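You operate a simulated robot arm through the tools that you are given. There is no shell and no other tool.

You run a simulated robot arm. Do the job below in one go: nothing can be reset, and whatever is moved stays where it is left.

TASK
Stand the white housing in the black nest, fit the insert that the card names, and tray it.
Fine: the housing ends in the blue tray with the insert home in its socket. Set down upright: white housing.

The check looks at the end state, three seconds after you hand in, the way a careful person would. Anything else that was tipped, shoved, dropped, spilled or broken makes it a failure.

THE ROBOT
A 6-joint arm with a two-finger gripper, fixed in place. Base frame: the origin is at the foot of the arm, x ahead of it, y to its left, z up. Lengths are in mm, angles in rad, forces in N, time in s.
Its first joint turns from -2.897 to 2.897 rad. Payload 2.45 kg.
Tool frame: the origin (TCP) lies between the finger pads and is the grasp point; the fingertips stand 20 mm ahead of it; z points along the fingers, y is the line along which they close. Largest opening 140 mm; the body of the gripper starts 168 mm behind the TCP.
Orientation is that of the tool frame in the base frame, as [roll, pitch, yaw] about the fixed x, y, z axes, in that order (R = Rz(yaw) Ry(pitch) Rx(roll)). With the fingers straight down and closing along the base's y, the tool's x points along the base's -x, its y along +y and its z along -z.

THE INTERFACE
- The arm moves only by the tool move_arm. Its argument "rows" is a list of rows, each a list of 6 numbers: the shift along the base's x, y, z in units of 300 mm (1.0 is 300 mm), then the turn, a rotation vector about the base's x, y, z in units of 90 degrees (1.0 is 90 degrees). In form: [[tx, ty, tz, rx, ry, rz], ...]. A call has 1 to 20 rows; each row is the pose to reach, as a shift and turn from the pose commanded when the call began. "fingers" is the gripper command, from -1 (fully open) to 1 (shut), values between in proportion, set as the call begins (left out, the last holds). A call with a number of a shift or a turn outside -1 to 1 is refused whole. Rows are played at 5 a second. More than 50 mm and 0.15 rad between two rows, or a gripper value outside its range, and nothing of the call is played. Where a pose cannot be reached the arm comes as near as it can. A force on the tool above 80 N (or 10 N above the force at the start of the call, whichever is more), or a blocked arm, ends the call early, and 0.2 s more pass. Each finger travels about 45 mm/s and halts on what it meets, pressing with about 30 N; the grip force reading is that of the motor and also rises with nothing between the fingers. The clock runs only during rows and for 0.2 s after the last one: add rows that repeat a pose to give the fingers time. The reply holds the time, the measured pose of the TCP, the force on the tool along the base axes, the opening and the grip force, in the units named above and with some noise, with the torque about the TCP (base axes, N m) and any sound that the robot's microphone picked up, and new pictures: "show" is both (left out), scene, wrist or none.
- Cameras (640 x 400 px; columns grow to the right, rows downward): "scene" is fixed at [219, -649.2, 1451.7]; the picture's right is [0.75, -0.66, 0.00], its down [-0.21, -0.24, -0.95] and it looks along [0.63, 0.71, -0.32] (base axes); focal length 357 px, centre (320, 200). "wrist" rides on the gripper at [78, 11, -209] in the tool frame; the picture's right is [-0.14, 0.99, 0.00], its down [-0.92, -0.13, -0.37] and it looks along [-0.36, -0.05, 0.93] (tool axes); focal length 280 px, centre (320, 200). There is no depth. A picture from a camera that has moved, and an enlarged one, comes with that camera's place and axes in the base frame and with its lens.
- zoom(camera, box): a new picture of the part [left, top, right, bottom] of that camera's present view, enlarged. The clock stands still meanwhile.
- finish_job(): hands the job in; it is judged then, once.

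Nothing tells you positions but the pictures and the camera data. Unless the task says otherwise, let go and move clear before handing in.

The tools are called after "Call:" as name(argument=value, ...) on one line, values as JSON. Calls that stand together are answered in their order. move_arm: Moves the arm, as the interface text tells. Its arguments: {"type":"object","properties":{"rows":{"type":"array","items":{"type":"array","items":{"type":"number"}}},"fingers":{"type":"number"},"show":{"type":"string","enum":["both","scene","wrist","none"]}},"required":["rows"]} The other tools are called the same way: zoom (camera, box) takes an enlarged picture of a part of a camera's view; finish_job () hands the job in.

At the start:

```text
t: 0.0
eef_pos: [714.8, -58.3, 1121.8]
ee_rot: [-3.14, -0.001, -3.141]
contact_force: [0.5, -0.7, 0.0]
wrist_torque: [0.01, 0.01, 0.01]
grip_width: 139.9
finger_force: 0.1
```

scene: 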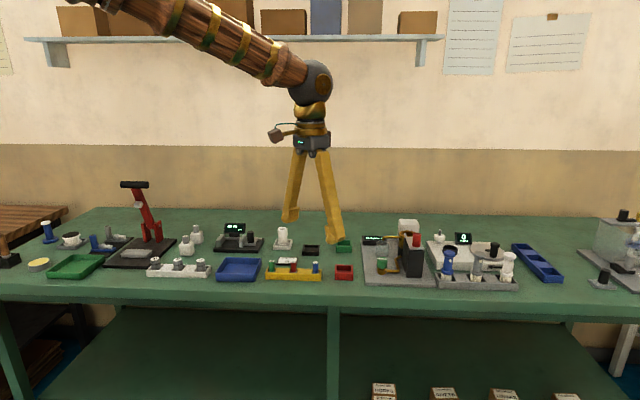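
wrist: 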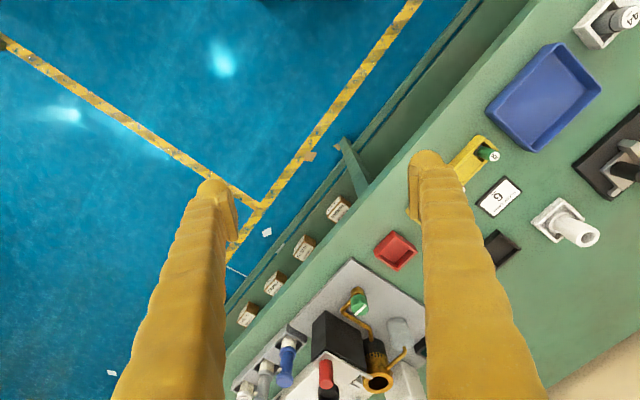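

I see a long bench with many fixtures; the blue tray, a yellow insert rack, a card, a black nest and a white housing seem to be near the middle. I'll zoom in to identify them.

Call:
zoom(camera="scene", box=[200, 210, 360, 310])

Call:
zoom(camera="scene", box=[20, 170, 220, 295])

Call:
zoom(camera="scene", box=[350, 200, 580, 300])

Call:
zoom(camera="wrist", box=[440, 0, 640, 280])

```text
4.00 times, centred on (280, 260) of scene
camera zoom: at [219.0, -649.2, 1451.7], right [0.75, -0.66, 0.0], down [-0.21, -0.24, -0.95], along [0.63, 0.71, -0.32], focal length 1426 px, centre (480, -40)
```

zoom: 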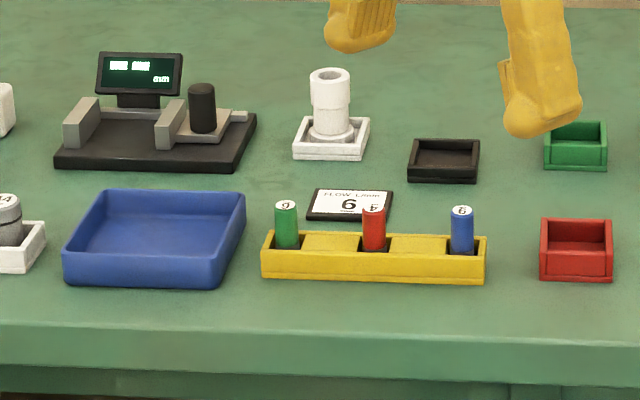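

```text
3.20 times, centred on (120, 232) of scene
camera zoom: at [219.0, -649.2, 1451.7], right [0.75, -0.66, 0.0], down [-0.21, -0.24, -0.95], along [0.63, 0.71, -0.32], focal length 1141 px, centre (960, 96)
```

zoom: 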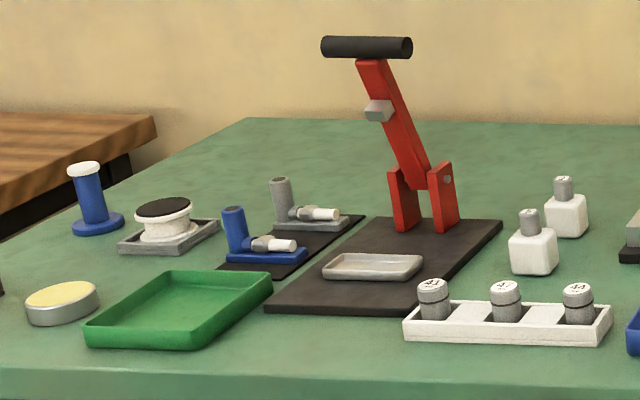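

```text
2.78 times, centred on (465, 250) of scene
camera zoom: at [219.0, -649.2, 1451.7], right [0.75, -0.66, 0.0], down [-0.21, -0.24, -0.95], along [0.63, 0.71, -0.32], focal length 992 px, centre (-84, 61)
```

zoom: 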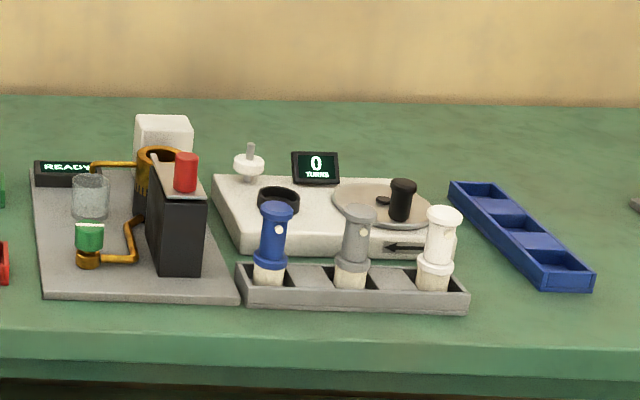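

```text
1.43 times, centred on (540, 140) of wrist
camera zoom: at [638.7, -46.6, 1328.5], right [0.14, 0.99, 0.0], down [0.92, -0.13, 0.37], along [0.36, -0.05, -0.93], focal length 401 px, centre (6, 286)
```

zoom: 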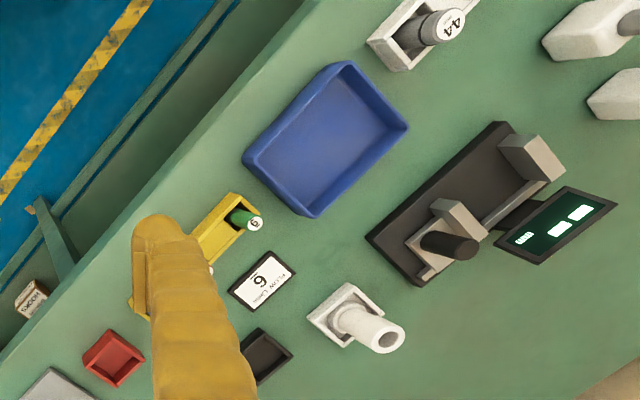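

The white housing stands in a white holder with an open socket on top, next to an empty black nest. The card shows a "6" or "9", so I need to look more closely at it and at the insert labels.

Call:
zoom(camera="scene", box=[262, 250, 326, 290])

Call:
zoom(camera="scene", box=[264, 222, 328, 262])

Call:
zoom(camera="wrist", box=[440, 130, 560, 230])

```text
10.00 times, centred on (294, 270) of scene
camera zoom: at [219.0, -649.2, 1451.7], right [0.75, -0.66, 0.0], down [-0.21, -0.24, -0.95], along [0.63, 0.71, -0.32], focal length 3566 px, centre (580, -500)
```

zoom: 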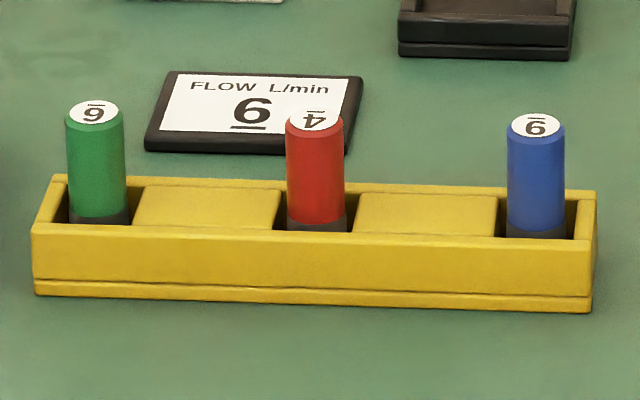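

```text
10.00 times, centred on (296, 242) of scene
camera zoom: at [219.0, -649.2, 1451.7], right [0.75, -0.66, 0.0], down [-0.21, -0.24, -0.95], along [0.63, 0.71, -0.32], focal length 3566 px, centre (560, -220)
```

zoom: 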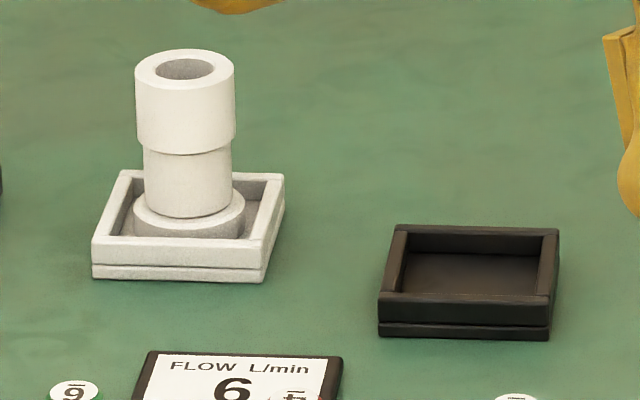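

```text
4.00 times, centred on (500, 180) of wrist
camera zoom: at [638.7, -46.6, 1328.5], right [0.14, 0.99, 0.0], down [0.92, -0.13, 0.37], along [0.36, -0.05, -0.93], focal length 1122 px, centre (-400, 280)
```

zoom: 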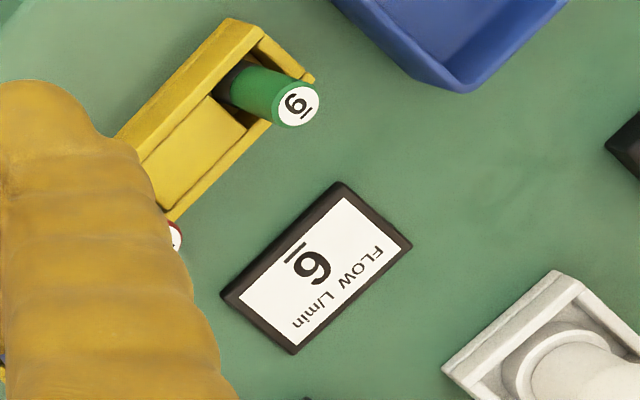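

The card's bar is below the digit when the text is upright, so it reads 6. Next I'll zoom closer on the labels, since their bars show which way up they are.

Call:
zoom(camera="scene", box=[267, 258, 275, 263])

Call:
zoom(camera="scene", box=[311, 259, 320, 265])

Call:
zoom(camera="scene", box=[276, 256, 300, 268])

Call:
zoom(camera="wrist", box=[484, 146, 504, 166])

```text
16.00 times, centred on (271, 260) of scene
camera zoom: at [219.0, -649.2, 1451.7], right [0.75, -0.66, 0.0], down [-0.21, -0.24, -0.95], along [0.63, 0.71, -0.32], focal length 5706 px, centre (1104, -768)
```

zoom: 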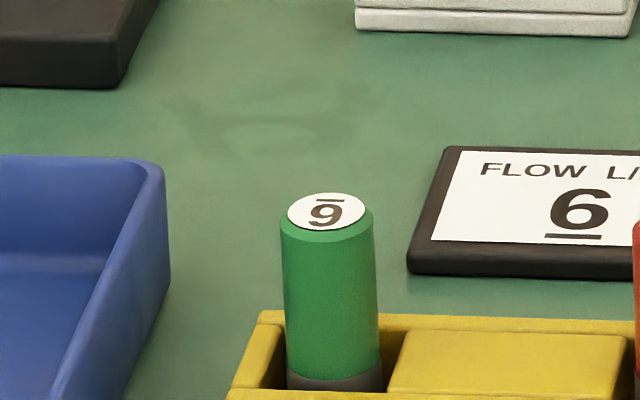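

```text
16.00 times, centred on (316, 262) of scene
camera zoom: at [219.0, -649.2, 1451.7], right [0.75, -0.66, 0.0], down [-0.21, -0.24, -0.95], along [0.63, 0.71, -0.32], focal length 5706 px, centre (392, -792)
```

zoom: 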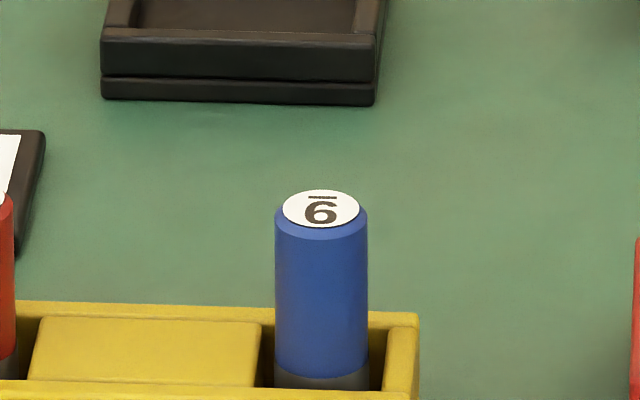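

```text
16.00 times, centred on (288, 262) of scene
camera zoom: at [219.0, -649.2, 1451.7], right [0.75, -0.66, 0.0], down [-0.21, -0.24, -0.95], along [0.63, 0.71, -0.32], focal length 5706 px, centre (832, -792)
```

zoom: 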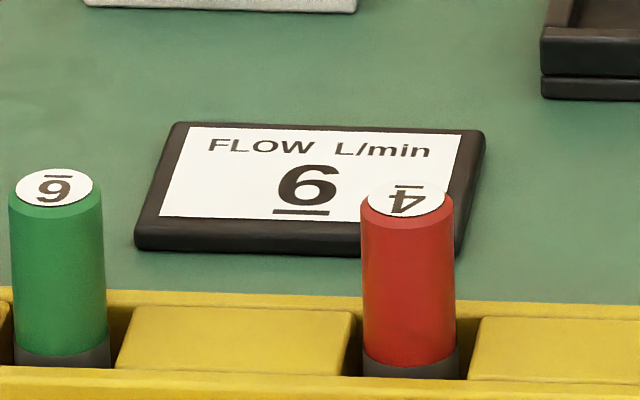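

```text
16.00 times, centred on (494, 156) of wrist
camera zoom: at [638.7, -46.6, 1328.5], right [0.14, 0.99, 0.0], down [0.92, -0.13, 0.37], along [0.36, -0.05, -0.93], focal length 4486 px, centre (-2464, 904)
```

zoom: 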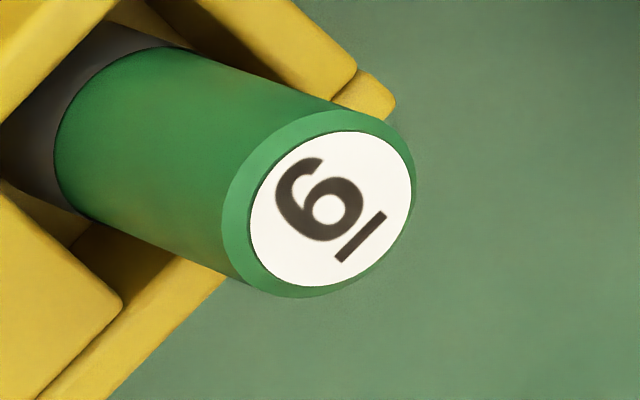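

The green insert is the 6: its bar is below a "6" in its own frame. The blue one is a 9. By triangulation the bench top is near z≈850, the housing near (920,356), the black nest near (970,260), the green insert near (768,202), and the blue tray near (709,316). I'll move above this area, with the closing direction turned to match the bench, for a closer look.

Call:
move_arm(rows=[[0.035, 0.124, 0, 0, 0, -0.0575], [0.07, 0.248, 0, 0, 0, -0.115], [0.105, 0.373, 0, 0, 0, -0.1725], [0.14, 0.497, 0, 0, 0, -0.23], [0.177, 0.621, 0, 0, 0, -0.2875], [0.212, 0.745, 0, 0, 0, -0.345], [0.248, 0.87, 0, 0, 0, -0.4025], [0.284, 0.994, 0, 0, 0, -0.46], [0.284, 0.994, 0, 0, 0, -0.46]])

```text
t: 2.0
eef_pos: [800.7, 241.8, 1125.2]
ee_rot: [-3.141, 0.002, 2.421]
contact_force: [-0.3, 0.5, 0.7]
wrist_torque: [-0.01, -0.01, 0.01]
grip_width: 140.3
finger_force: 0.0
camera wrist: at [750.2, 301.2, 1331.5], right [0.76, 0.65, 0.0], down [0.61, -0.71, 0.37], along [0.24, -0.28, -0.93], focal length 280 px, centre (320, 200)
```

scene: 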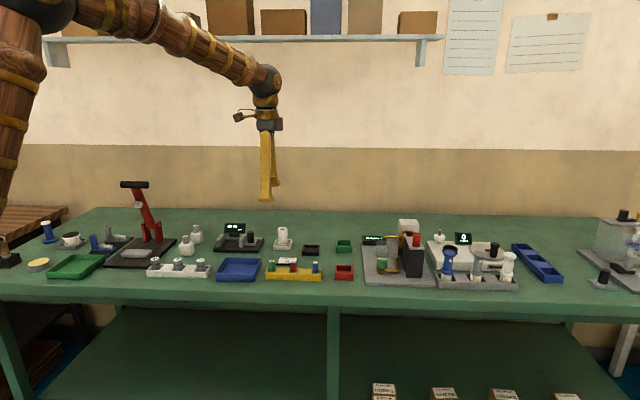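
wrist: 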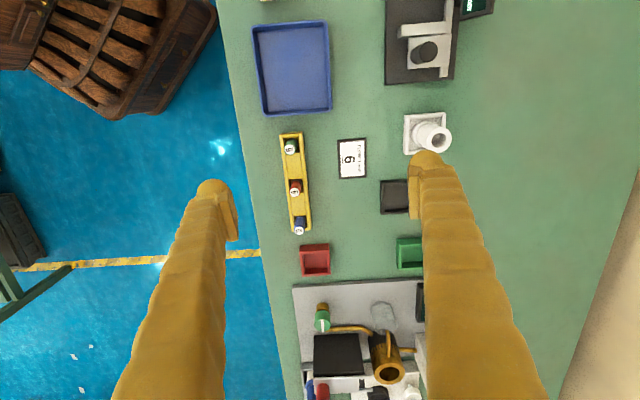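

The arm is now above the area and most of the relevant objects are in view. I'll zoom in to measure them.

Call:
zoom(camera="wrist", box=[260, 120, 356, 180])

Call:
zoom(camera="wrist", box=[360, 100, 472, 170])

Call:
zoom(camera="wrist", box=[220, 0, 380, 130])

Call:
zoom(camera="wrist", box=[330, 160, 442, 230])

```text
6.67 times, centred on (308, 150) of wrist
camera zoom: at [750.2, 301.2, 1331.5], right [0.76, 0.65, 0.0], down [0.61, -0.71, 0.37], along [0.24, -0.28, -0.93], focal length 1869 px, centre (400, 533)
```

zoom: 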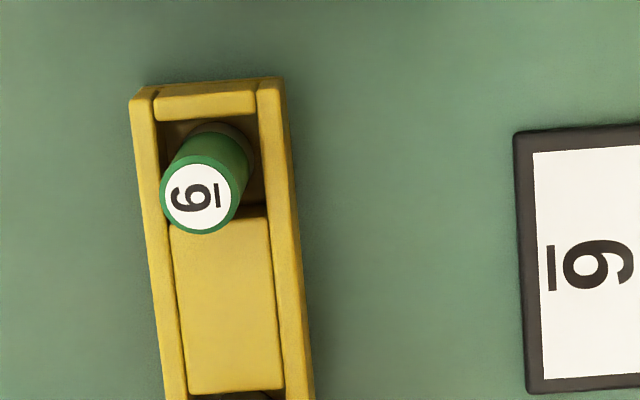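

```text
5.71 times, centred on (416, 135) of wrist
camera zoom: at [750.2, 301.2, 1331.5], right [0.76, 0.65, 0.0], down [0.61, -0.71, 0.37], along [0.24, -0.28, -0.93], focal length 1602 px, centre (-229, 571)
```

zoom: 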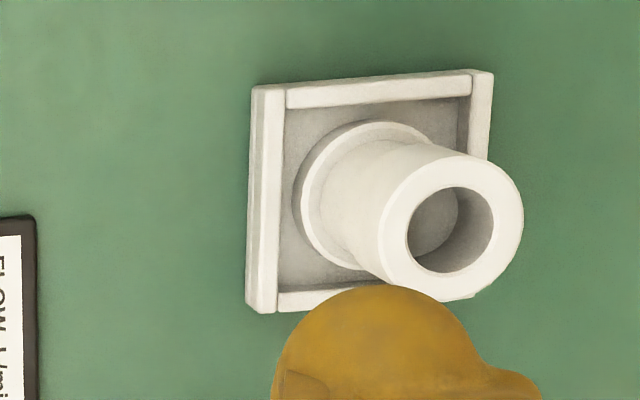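

```text
3.08 times, centred on (300, 65) of wrist
camera zoom: at [750.2, 301.2, 1331.5], right [0.76, 0.65, 0.0], down [0.61, -0.71, 0.37], along [0.24, -0.28, -0.93], focal length 863 px, centre (382, 615)
```

zoom: 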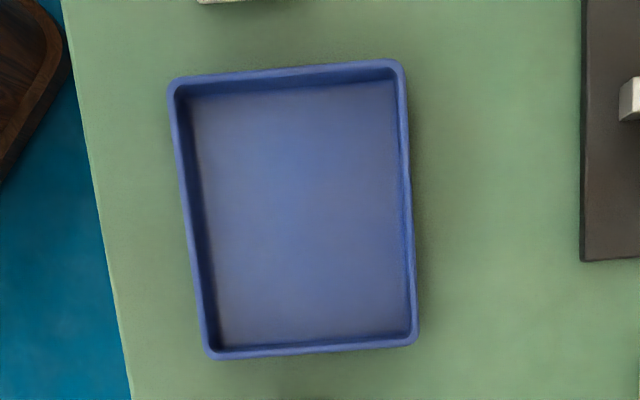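

```text
5.71 times, centred on (386, 195) of wrist
camera zoom: at [750.2, 301.2, 1331.5], right [0.76, 0.65, 0.0], down [0.61, -0.71, 0.37], along [0.24, -0.28, -0.93], focal length 1602 px, centre (-57, 229)
```

zoom: 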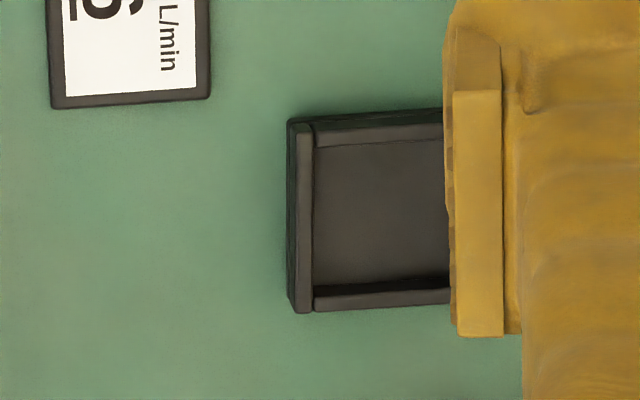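

From two views, the housing is near (924,360) with its top at about z 925, and the nest is near (973,255). Both are close to the reach limit, so I'll move above the housing next to test reach and refine its position.

Call:
move_arm(rows=[[0.083, 0.08, -0.04, 0, 0, 0], [0.166, 0.16, -0.08, 0, 0, 0], [0.249, 0.24, -0.12, 0, 0, 0], [0.332, 0.32, -0.16, 0, 0, 0], [0.413, 0.4, -0.207, 0, 0, 0], [0.413, 0.4, -0.207, 0, 0, 0], [0.413, 0.4, -0.207, 0, 0, 0]], fingers=-0.2)

```text
t: 3.6
eef_pos: [924.8, 359.0, 1060.3]
ee_rot: [-3.141, 0.002, 2.418]
contact_force: [0.7, -0.8, -0.5]
wrist_torque: [0.0, 0.01, -0.02]
grip_width: 84.1
finger_force: 0.1
camera wrist: at [874.5, 419.4, 1268.2], right [0.76, 0.65, 0.0], down [0.61, -0.7, 0.37], along [0.24, -0.28, -0.93], focal length 280 px, centre (320, 200)
```

scene: 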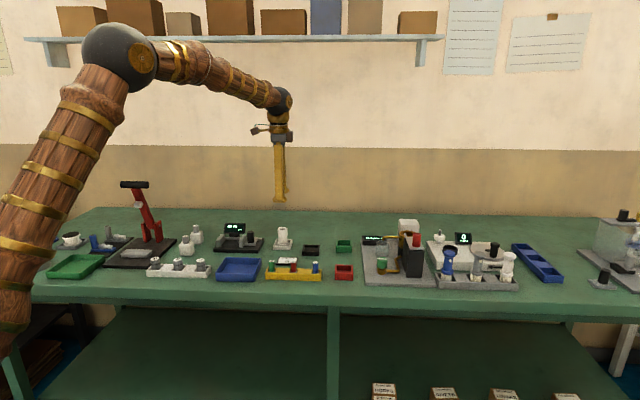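
wrist: 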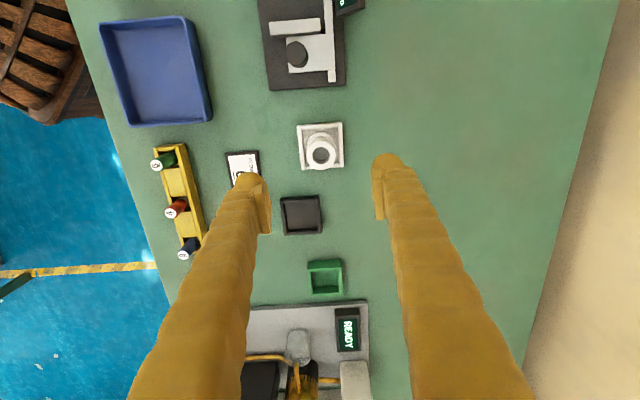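

Call:
zoom(camera="wrist", box=[280, 110, 360, 160])

Call:
zoom(camera="wrist", box=[260, 185, 340, 235])

Call:
zoom(camera="scene", box=[250, 180, 330, 260])

```text
8.00 times, centred on (320, 135) of wrist
camera zoom: at [874.5, 419.4, 1268.2], right [0.76, 0.65, 0.0], down [0.61, -0.7, 0.37], along [0.24, -0.28, -0.93], focal length 2243 px, centre (320, 720)
```

zoom: 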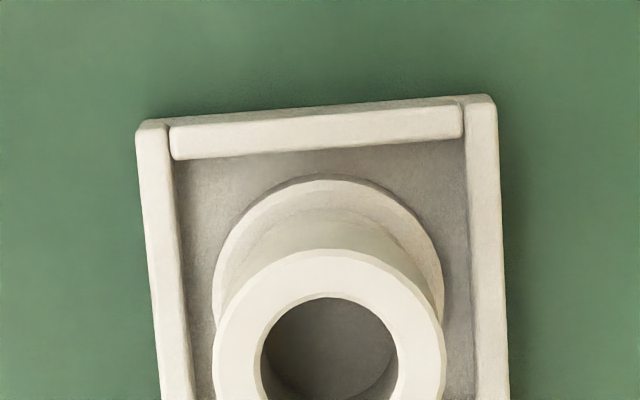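

```text
8.00 times, centred on (300, 210) of wrist
camera zoom: at [874.5, 419.4, 1268.2], right [0.76, 0.65, 0.0], down [0.61, -0.7, 0.37], along [0.24, -0.28, -0.93], focal length 2243 px, centre (480, 120)
```

zoom: 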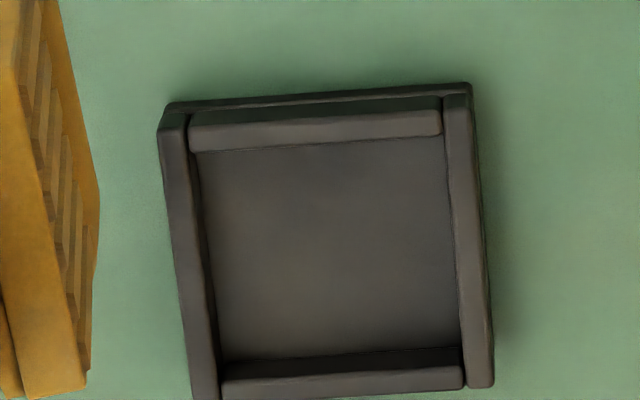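

```text
5.00 times, centred on (290, 220) of scene
camera zoom: at [219.0, -649.2, 1451.7], right [0.75, -0.66, 0.0], down [-0.21, -0.24, -0.95], along [0.63, 0.71, -0.32], focal length 1783 px, centre (470, 100)
```

zoom: 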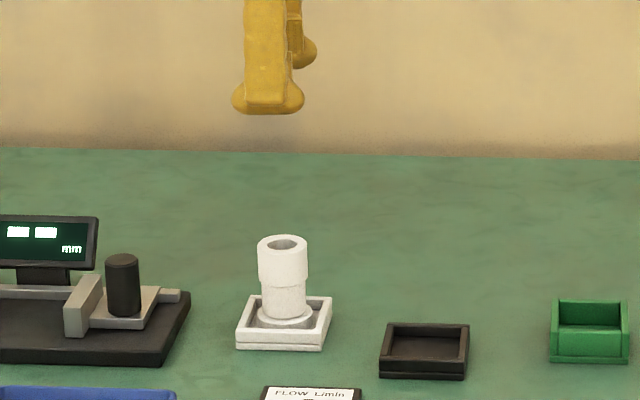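

The housing measures near (923,363.5) and the nest near (974,256), at radius 1007. Before I grip anything, I'll check that the arm can get there with the tool vertical.

Call:
move_arm(rows=[[0.04, -0.087, -0.05, 0, 0, 0], [0.083, -0.173, -0.1, 0, 0, 0], [0.125, -0.26, -0.15, 0, 0, 0], [0.167, -0.347, -0.2, 0, 0, 0], [0.167, -0.347, -0.333, 0, 0, 0], [0.167, -0.347, -0.467, 0, 0, 0], [0.167, -0.347, -0.467, 0, 0, 0], [0.167, -0.347, -0.467, 0, 0, 0]])

```text
t: 5.4
eef_pos: [975.7, 258.6, 918.4]
ee_rot: [3.141, 0.001, 2.418]
contact_force: [0.0, 0.5, -0.2]
wrist_torque: [0.01, 0.02, 0.02]
grip_width: 83.9
finger_force: 0.2
camera wrist: at [924.5, 318.0, 1125.1], right [0.76, 0.65, 0.0], down [0.61, -0.7, 0.37], along [0.24, -0.28, -0.93], focal length 280 px, centre (320, 200)
```

scene: 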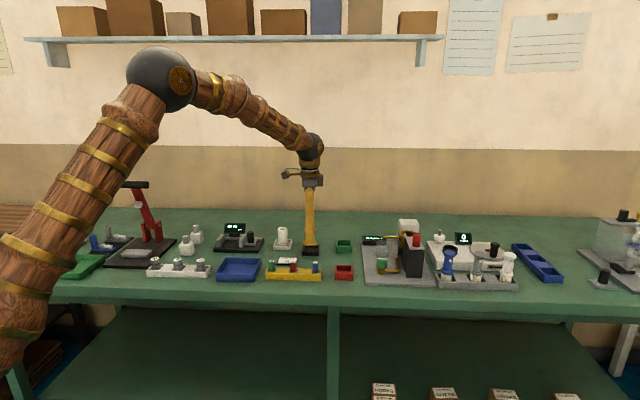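
wrist: 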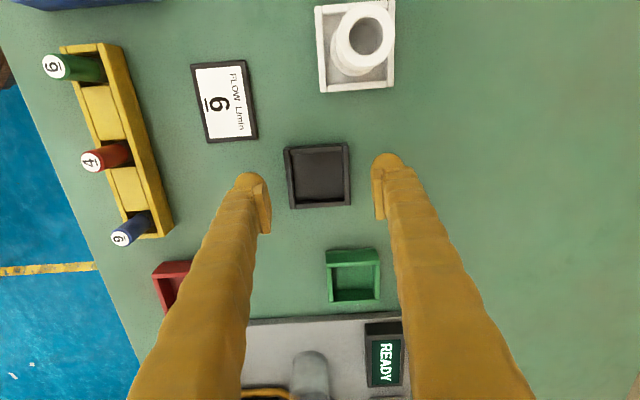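

The nest is reachable with the tool vertical. I'll measure the nest and the housing precisely from this close view.

Call:
zoom(camera="wrist", box=[270, 130, 366, 220])

Call:
zoom(camera="wrist", box=[300, 0, 410, 100])

Call:
zoom(camera="scene", box=[270, 210, 334, 260])

```text
4.44 times, centred on (318, 175) of wrist
camera zoom: at [924.5, 318.0, 1125.1], right [0.76, 0.65, 0.0], down [0.61, -0.7, 0.37], along [0.24, -0.28, -0.93], focal length 1246 px, centre (329, 311)
```

zoom: 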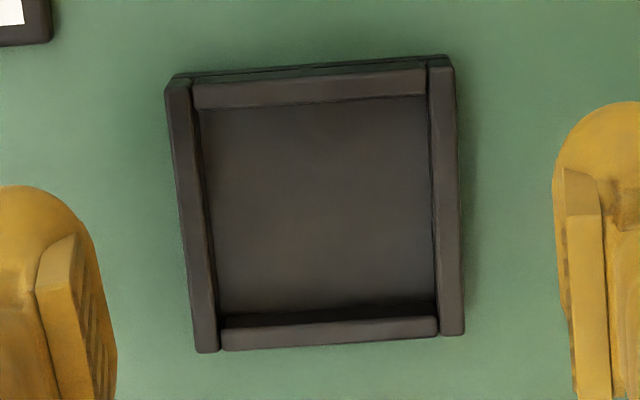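

```text
4.00 times, centred on (355, 50) of wrist
camera zoom: at [924.5, 318.0, 1125.1], right [0.76, 0.65, 0.0], down [0.61, -0.7, 0.37], along [0.24, -0.28, -0.93], focal length 1122 px, centre (180, 800)
```

zoom: 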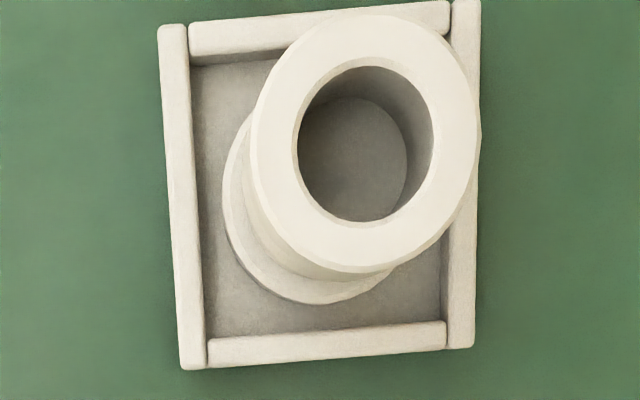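

```text
8.00 times, centred on (302, 235) of scene
camera zoom: at [219.0, -649.2, 1451.7], right [0.75, -0.66, 0.0], down [-0.21, -0.24, -0.95], along [0.63, 0.71, -0.32], focal length 2853 px, centre (464, -80)
```

zoom: 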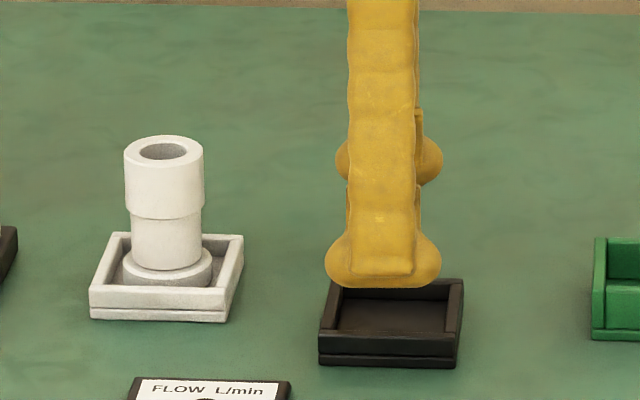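

The nest centre is at about (972.5,255). Two wrist views put the housing top near z 913–920 at about (925,362). I'll move closer above the housing to confirm its height.

Call:
move_arm(rows=[[0, 0, 0.1, 0, 0, 0], [0, 0, 0.2, 0, 0, 0], [-0.054, 0.117, 0.2, 0, 0, 0], [-0.108, 0.235, 0.2, 0, 0, 0], [-0.163, 0.353, 0.2, 0, 0, 0], [-0.163, 0.353, 0.117, 0, 0, 0], [-0.163, 0.353, 0.117, 0, 0, 0], [-0.163, 0.353, 0.117, 0, 0, 0]])

Call:
zoom(camera="wrist", box=[240, 120, 400, 220])

Call:
zoom(camera="scene", box=[242, 205, 322, 255])

```text
t: 7.2
eef_pos: [925.3, 362.6, 952.7]
ee_rot: [-3.141, 0.001, 2.42]
contact_force: [0.5, 0.6, -0.2]
wrist_torque: [0.0, 0.03, -0.01]
grip_width: 84.2
finger_force: 0.0
camera wrist: at [874.3, 422.9, 1158.8], right [0.76, 0.65, 0.0], down [0.61, -0.7, 0.37], along [0.24, -0.28, -0.93], focal length 280 px, centre (320, 200)
```

scene: 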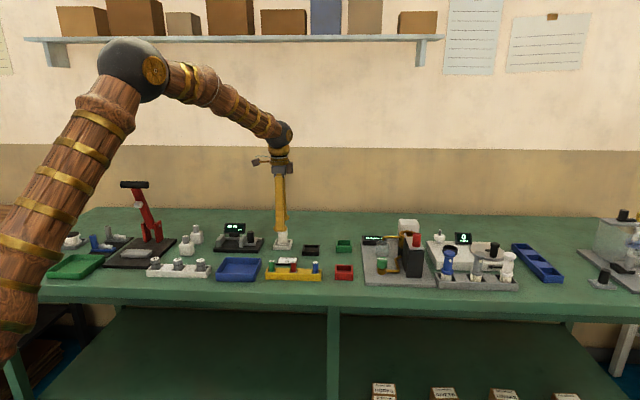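
wrist: 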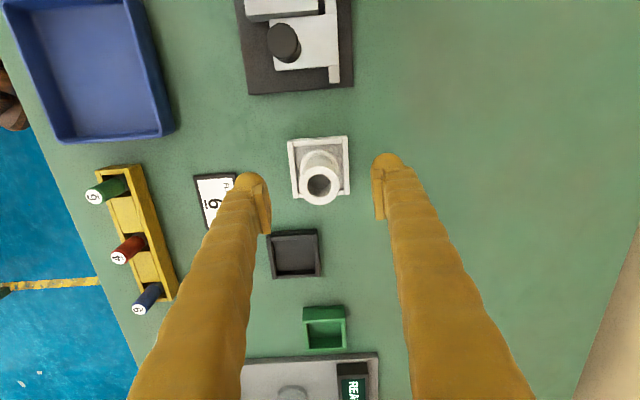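

```text
4.00 times, centred on (320, 170) of wrist
camera zoom: at [874.3, 422.9, 1158.8], right [0.76, 0.65, 0.0], down [0.61, -0.7, 0.37], along [0.24, -0.28, -0.93], focal length 1122 px, centre (320, 320)
```

zoom: 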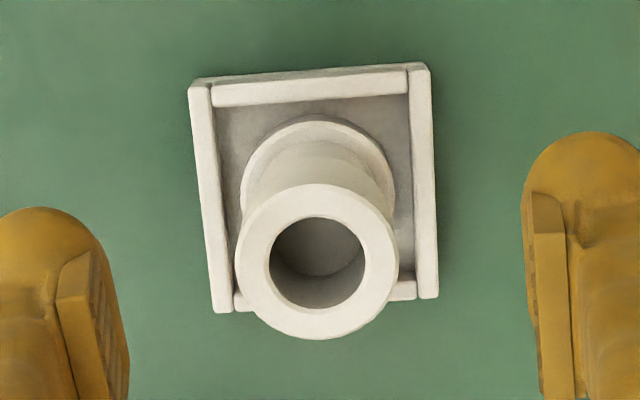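

```text
8.00 times, centred on (282, 230) of scene
camera zoom: at [219.0, -649.2, 1451.7], right [0.75, -0.66, 0.0], down [-0.21, -0.24, -0.95], along [0.63, 0.71, -0.32], focal length 2853 px, centre (624, -40)
```

zoom: 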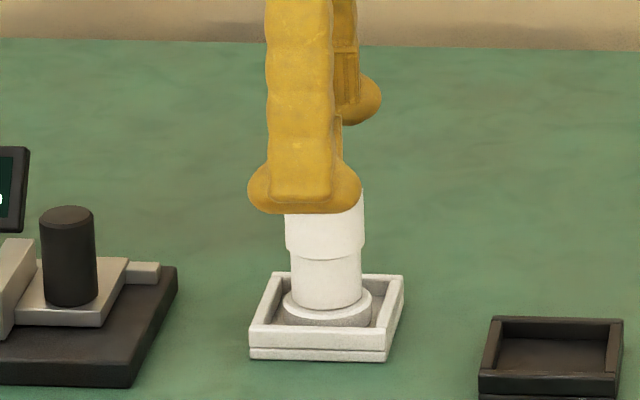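

The scene view puts the housing top near z 924 at about (924.5,361.5), which is almost directly below the tool. I'll lower around the head, with the fingertips well above the holder rim, and close.

Call:
move_arm(rows=[[0, 0, -0.08, 0, 0, 0], [-0.001, -0.002, -0.157, 0, 0, 0], [-0.001, -0.002, -0.157, 0, 0, 0]])

Call:
zoom(camera="wrist", box=[240, 120, 400, 220])

Call:
zoom(camera="scene", box=[242, 205, 322, 255])

```text
t: 8.0
eef_pos: [925.5, 363.8, 907.4]
ee_rot: [3.141, 0.0, 2.419]
contact_force: [-0.3, 0.6, -0.2]
wrist_torque: [-0.02, -0.02, -0.02]
grip_width: 84.1
finger_force: 0.0
camera wrist: at [875.4, 423.9, 1113.9], right [0.76, 0.65, 0.0], down [0.61, -0.7, 0.37], along [0.24, -0.28, -0.93], focal length 280 px, centre (320, 200)
```

scene: 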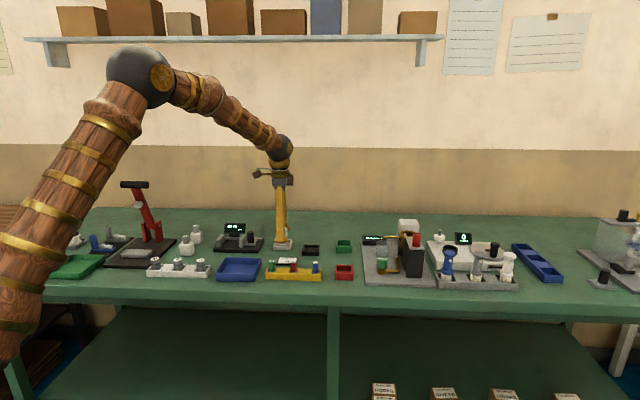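
wrist: 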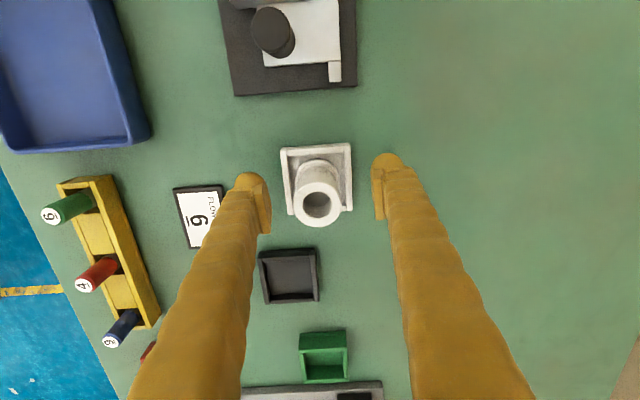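

```text
4.00 times, centred on (320, 170) of wrist
camera zoom: at [875.4, 423.9, 1113.9], right [0.76, 0.65, 0.0], down [0.61, -0.7, 0.37], along [0.24, -0.28, -0.93], focal length 1122 px, centre (320, 320)
```

zoom: 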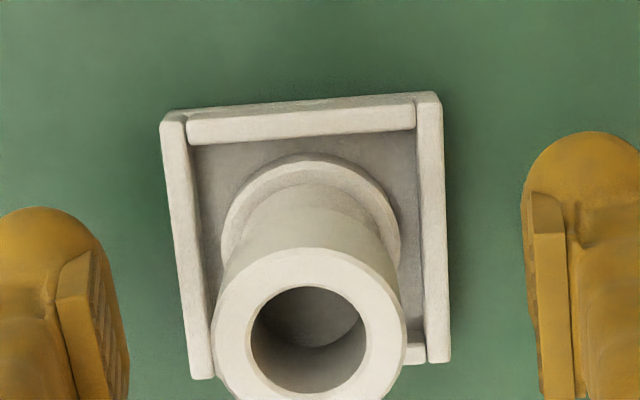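

```text
8.00 times, centred on (282, 230) of scene
camera zoom: at [219.0, -649.2, 1451.7], right [0.75, -0.66, 0.0], down [-0.21, -0.24, -0.95], along [0.63, 0.71, -0.32], focal length 2853 px, centre (624, -40)
```

zoom: 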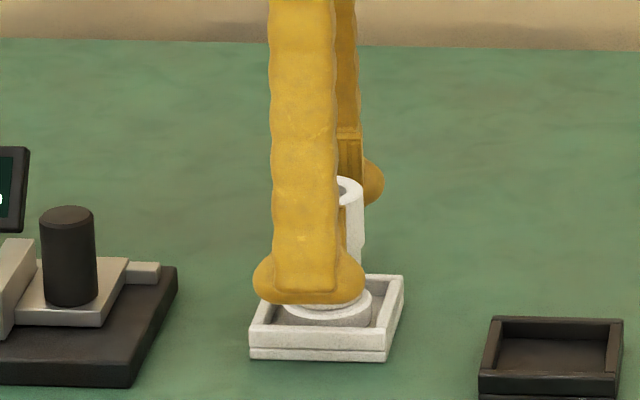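

The fingers straddle the housing head with room on both sides. Now I'll close.

Call:
move_arm(rows=[[0, 0, 0, 0, 0, 0], [0, 0, 0, 0, 0, 0], [0, 0, 0, 0, 0, 0], [0, 0, 0, 0, 0, 0], [0, 0, 0, 0, 0, 0]], fingers=1)

Call:
zoom(camera="wrist", box=[240, 120, 400, 220])

```text
t: 9.2
eef_pos: [926.1, 363.4, 907.5]
ee_rot: [3.141, -0.001, 2.419]
contact_force: [0.5, 0.2, 0.2]
wrist_torque: [0.01, -0.05, -0.02]
grip_width: 35.5
finger_force: 29.8
camera wrist: at [875.4, 423.9, 1113.8], right [0.76, 0.65, 0.0], down [0.61, -0.7, 0.37], along [0.24, -0.28, -0.93], focal length 280 px, centre (320, 200)
```

scene: 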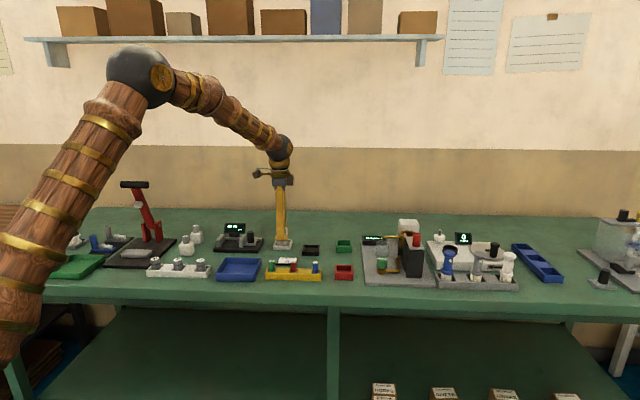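
wrist: 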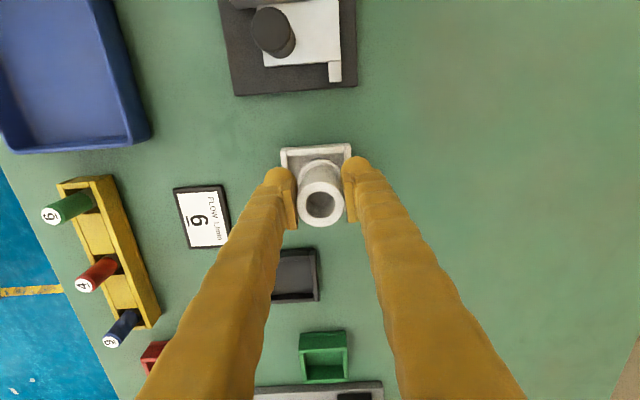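

```text
4.00 times, centred on (320, 170) of wrist
camera zoom: at [875.4, 423.9, 1113.8], right [0.76, 0.65, 0.0], down [0.61, -0.7, 0.37], along [0.24, -0.28, -0.93], focal length 1122 px, centre (320, 320)
```

zoom: 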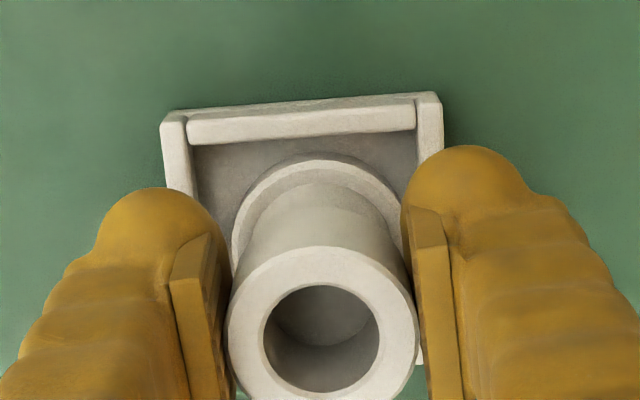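

The housing is gripped at 35.5 mm and centred. I'll lift it, carry it over the black nest and stop just above it to check alignment.

Call:
move_arm(rows=[[0, 0, 0.05, 0, 0, 0], [0, 0, 0.1, 0, 0, 0], [0, 0, 0.2, 0, 0, 0], [0.04, -0.089, 0.2, 0, 0, 0], [0.08, -0.178, 0.2, 0, 0, 0], [0.12, -0.267, 0.2, 0, 0, 0], [0.159, -0.355, 0.2, 0, 0, 0], [0.159, -0.355, 0.1, 0, 0, 0], [0.159, -0.355, 0.06, 0, 0, 0], [0.159, -0.355, 0.06, 0, 0, 0]])

Call:
zoom(camera="wrist", box=[240, 120, 400, 220])

Call:
zoom(camera="scene", box=[262, 210, 342, 260])

```text
t: 11.4
eef_pos: [974.8, 255.0, 925.8]
ee_rot: [-3.141, 0.001, 2.418]
contact_force: [-0.7, -0.6, -2.1]
wrist_torque: [0.02, 0.04, -0.02]
grip_width: 35.4
finger_force: 29.9
camera wrist: at [924.4, 315.0, 1131.9], right [0.76, 0.65, 0.0], down [0.61, -0.7, 0.37], along [0.24, -0.28, -0.93], focal length 280 px, centre (320, 200)
```

scene: 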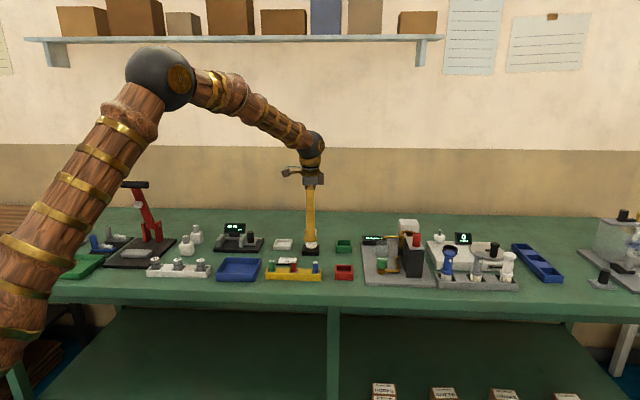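
wrist: 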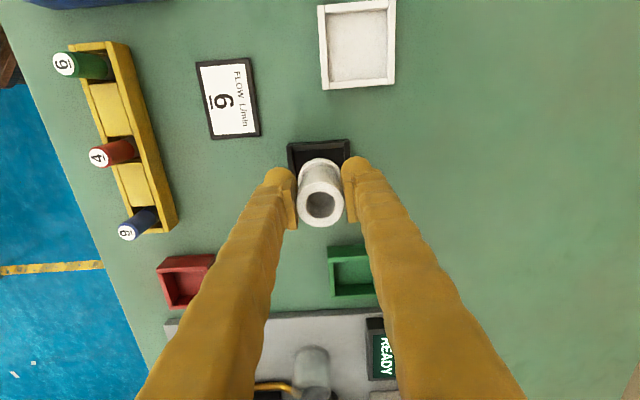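

```text
4.00 times, centred on (320, 170) of wrist
camera zoom: at [924.4, 315.0, 1131.9], right [0.76, 0.65, 0.0], down [0.61, -0.7, 0.37], along [0.24, -0.28, -0.93], focal length 1122 px, centre (320, 320)
```

zoom: 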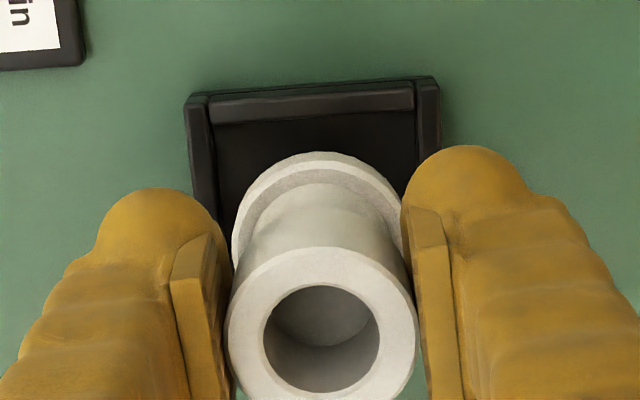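

```text
8.00 times, centred on (302, 235) of scene
camera zoom: at [219.0, -649.2, 1451.7], right [0.75, -0.66, 0.0], down [-0.21, -0.24, -0.95], along [0.63, 0.71, -0.32], focal length 2853 px, centre (464, -80)
```

zoom: 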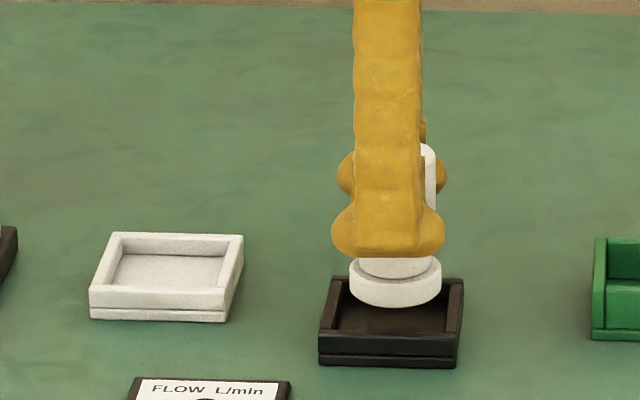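

The flange sits above the middle of the nest in both views. I'll lower it gently to the height it had in the white holder.

Call:
move_arm(rows=[[-0.002, 0.002, -0.02, 0, 0, 0], [-0.002, 0.002, -0.035, 0, 0, 0], [-0.002, 0.002, -0.048, 0, 0, 0], [-0.002, 0.002, -0.053, 0, 0, 0], [-0.002, 0.002, -0.057, 0, 0, 0], [-0.002, 0.002, -0.057, 0, 0, 0]])

Call:
zoom(camera="scene", box=[262, 210, 342, 260])

Call:
zoom(camera="wrist", box=[240, 120, 400, 220])

```text
t: 12.8
eef_pos: [973.2, 255.8, 908.4]
ee_rot: [3.141, 0.0, 2.418]
contact_force: [-0.1, -1.3, -1.1]
wrist_torque: [0.03, 0.0, 0.0]
grip_width: 35.6
finger_force: 30.1
camera wrist: at [923.1, 315.9, 1115.6], right [0.76, 0.65, 0.0], down [0.61, -0.7, 0.37], along [0.24, -0.28, -0.93], focal length 280 px, centre (320, 200)
```

scene: 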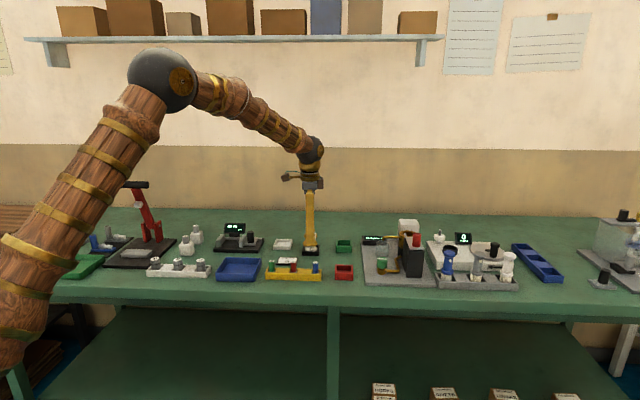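
wrist: 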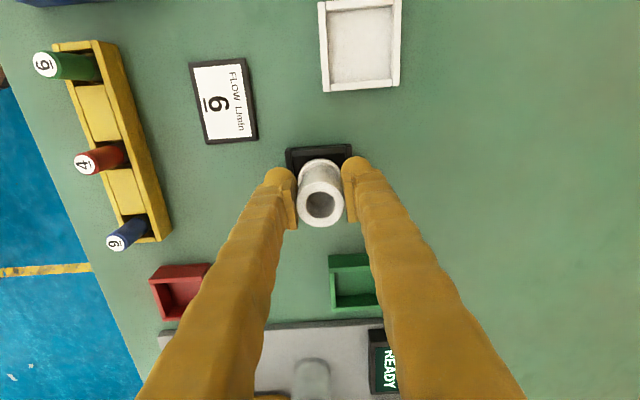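

```text
8.00 times, centred on (302, 235) of scene
camera zoom: at [219.0, -649.2, 1451.7], right [0.75, -0.66, 0.0], down [-0.21, -0.24, -0.95], along [0.63, 0.71, -0.32], focal length 2853 px, centre (464, -80)
```

zoom: 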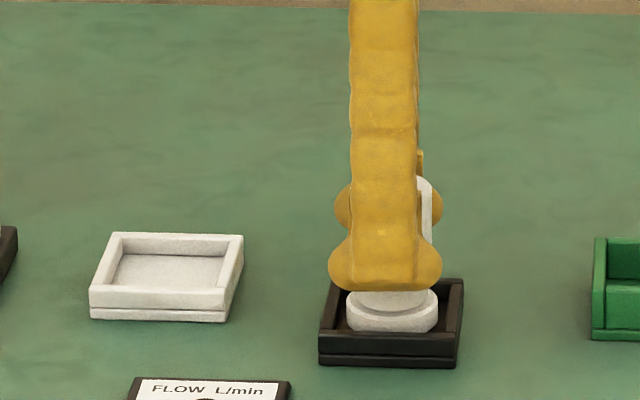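

```text
4.00 times, centred on (320, 170) of wrist
camera zoom: at [923.1, 315.9, 1115.6], right [0.76, 0.65, 0.0], down [0.61, -0.7, 0.37], along [0.24, -0.28, -0.93], focal length 1122 px, centre (320, 320)
```

zoom: 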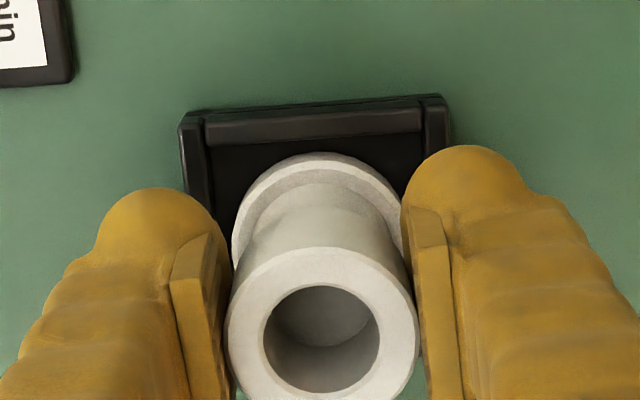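

It is about 1 mm above the floor height and the load has not transferred yet. I'll lower a little more and watch the force.

Call:
move_arm(rows=[[0, 0, -0.002, 0, 0, 0], [0, 0, -0.004, 0, 0, 0], [0, 0, -0.004, 0, 0, 0]], show="none")

```text
t: 13.6
eef_pos: [973.9, 254.9, 907.4]
ee_rot: [-3.14, 0.001, 2.419]
contact_force: [1.2, -0.9, -1.8]
wrist_torque: [-0.01, -0.02, 0.04]
grip_width: 35.6
finger_force: 30.0
```

Call:
move_arm(rows=[[0, 0, -0.003, 0, 0, 0], [0, 0, -0.003, 0, 0, 0]], show="none")

```text
t: 14.2
eef_pos: [973.0, 255.5, 906.9]
ee_rot: [-3.141, 0.0, 2.419]
contact_force: [2.1, -0.4, 1.3]
wrist_torque: [-0.03, 0.01, 0.02]
grip_width: 35.6
finger_force: 29.3
```

The vertical force changed sign, so the housing is resting on the nest floor. I'll release it and rise.

Call:
move_arm(rows=[[0, 0, 0, 0, 0, 0], [0, 0, 0, 0, 0, 0], [0, 0, 0, 0, 0, 0], [0, 0, 0, 0, 0, 0], [0, 0, 0.1, 0, 0, 0], [0, 0, 0.2, 0, 0, 0], [0, 0, 0.2, 0, 0, 0]], fingers=-0.2)

Call:
zoom(camera="wrist", box=[240, 120, 400, 220])

Call:
zoom(camera="scene", box=[262, 210, 342, 260])

Call:
zoom(camera="wrist", box=[30, 20, 190, 260])

```text
t: 15.8
eef_pos: [971.9, 256.2, 967.9]
ee_rot: [-3.141, 0.0, 2.42]
contact_force: [-0.2, 0.0, 0.4]
wrist_torque: [0.01, 0.01, 0.03]
grip_width: 83.9
finger_force: 0.0
camera wrist: at [921.0, 316.4, 1175.0], right [0.76, 0.65, 0.0], down [0.61, -0.7, 0.37], along [0.24, -0.28, -0.93], focal length 280 px, centre (320, 200)
```

scene: 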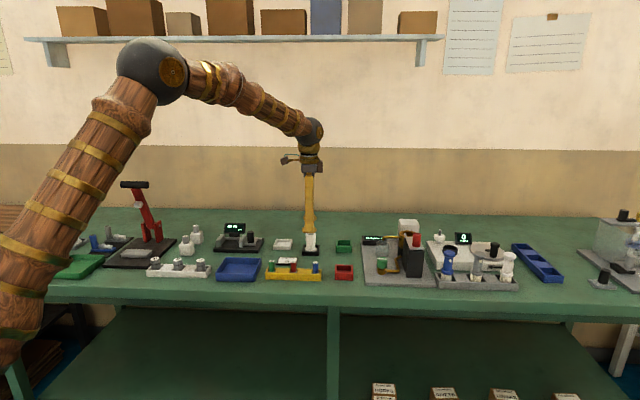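
wrist: 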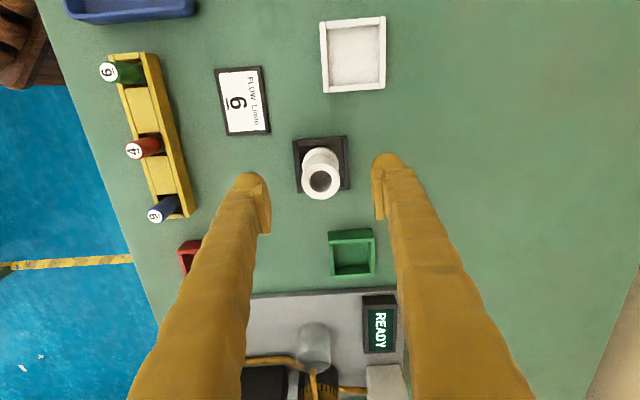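

```text
4.00 times, centred on (320, 170) of wrist
camera zoom: at [921.0, 316.4, 1175.0], right [0.76, 0.65, 0.0], down [0.61, -0.7, 0.37], along [0.24, -0.28, -0.93], focal length 1122 px, centre (320, 320)
```

zoom: 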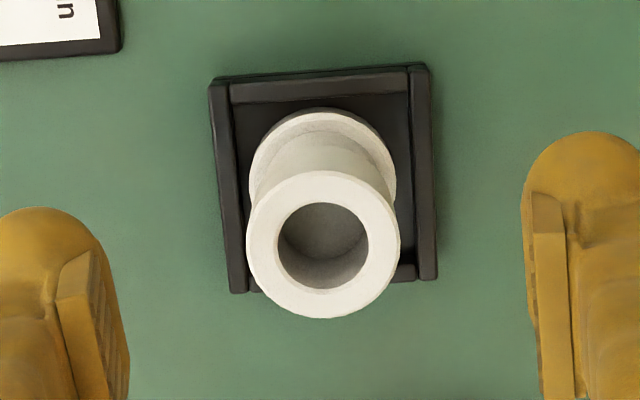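

```text
8.00 times, centred on (302, 235) of scene
camera zoom: at [219.0, -649.2, 1451.7], right [0.75, -0.66, 0.0], down [-0.21, -0.24, -0.95], along [0.63, 0.71, -0.32], focal length 2853 px, centre (464, -80)
```

zoom: 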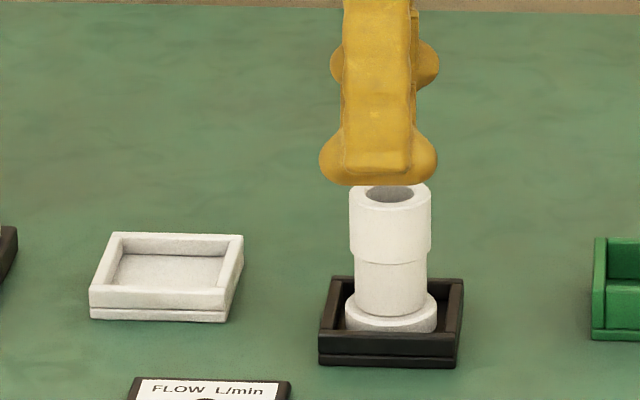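

```text
1.67 times, centred on (110, 140) of wrist
camera zoom: at [921.0, 316.4, 1175.0], right [0.76, 0.65, 0.0], down [0.61, -0.7, 0.37], along [0.24, -0.28, -0.93], focal length 467 px, centre (670, 300)
```

zoom: 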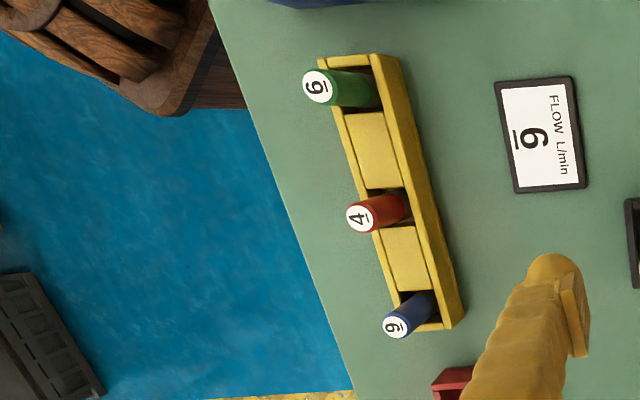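

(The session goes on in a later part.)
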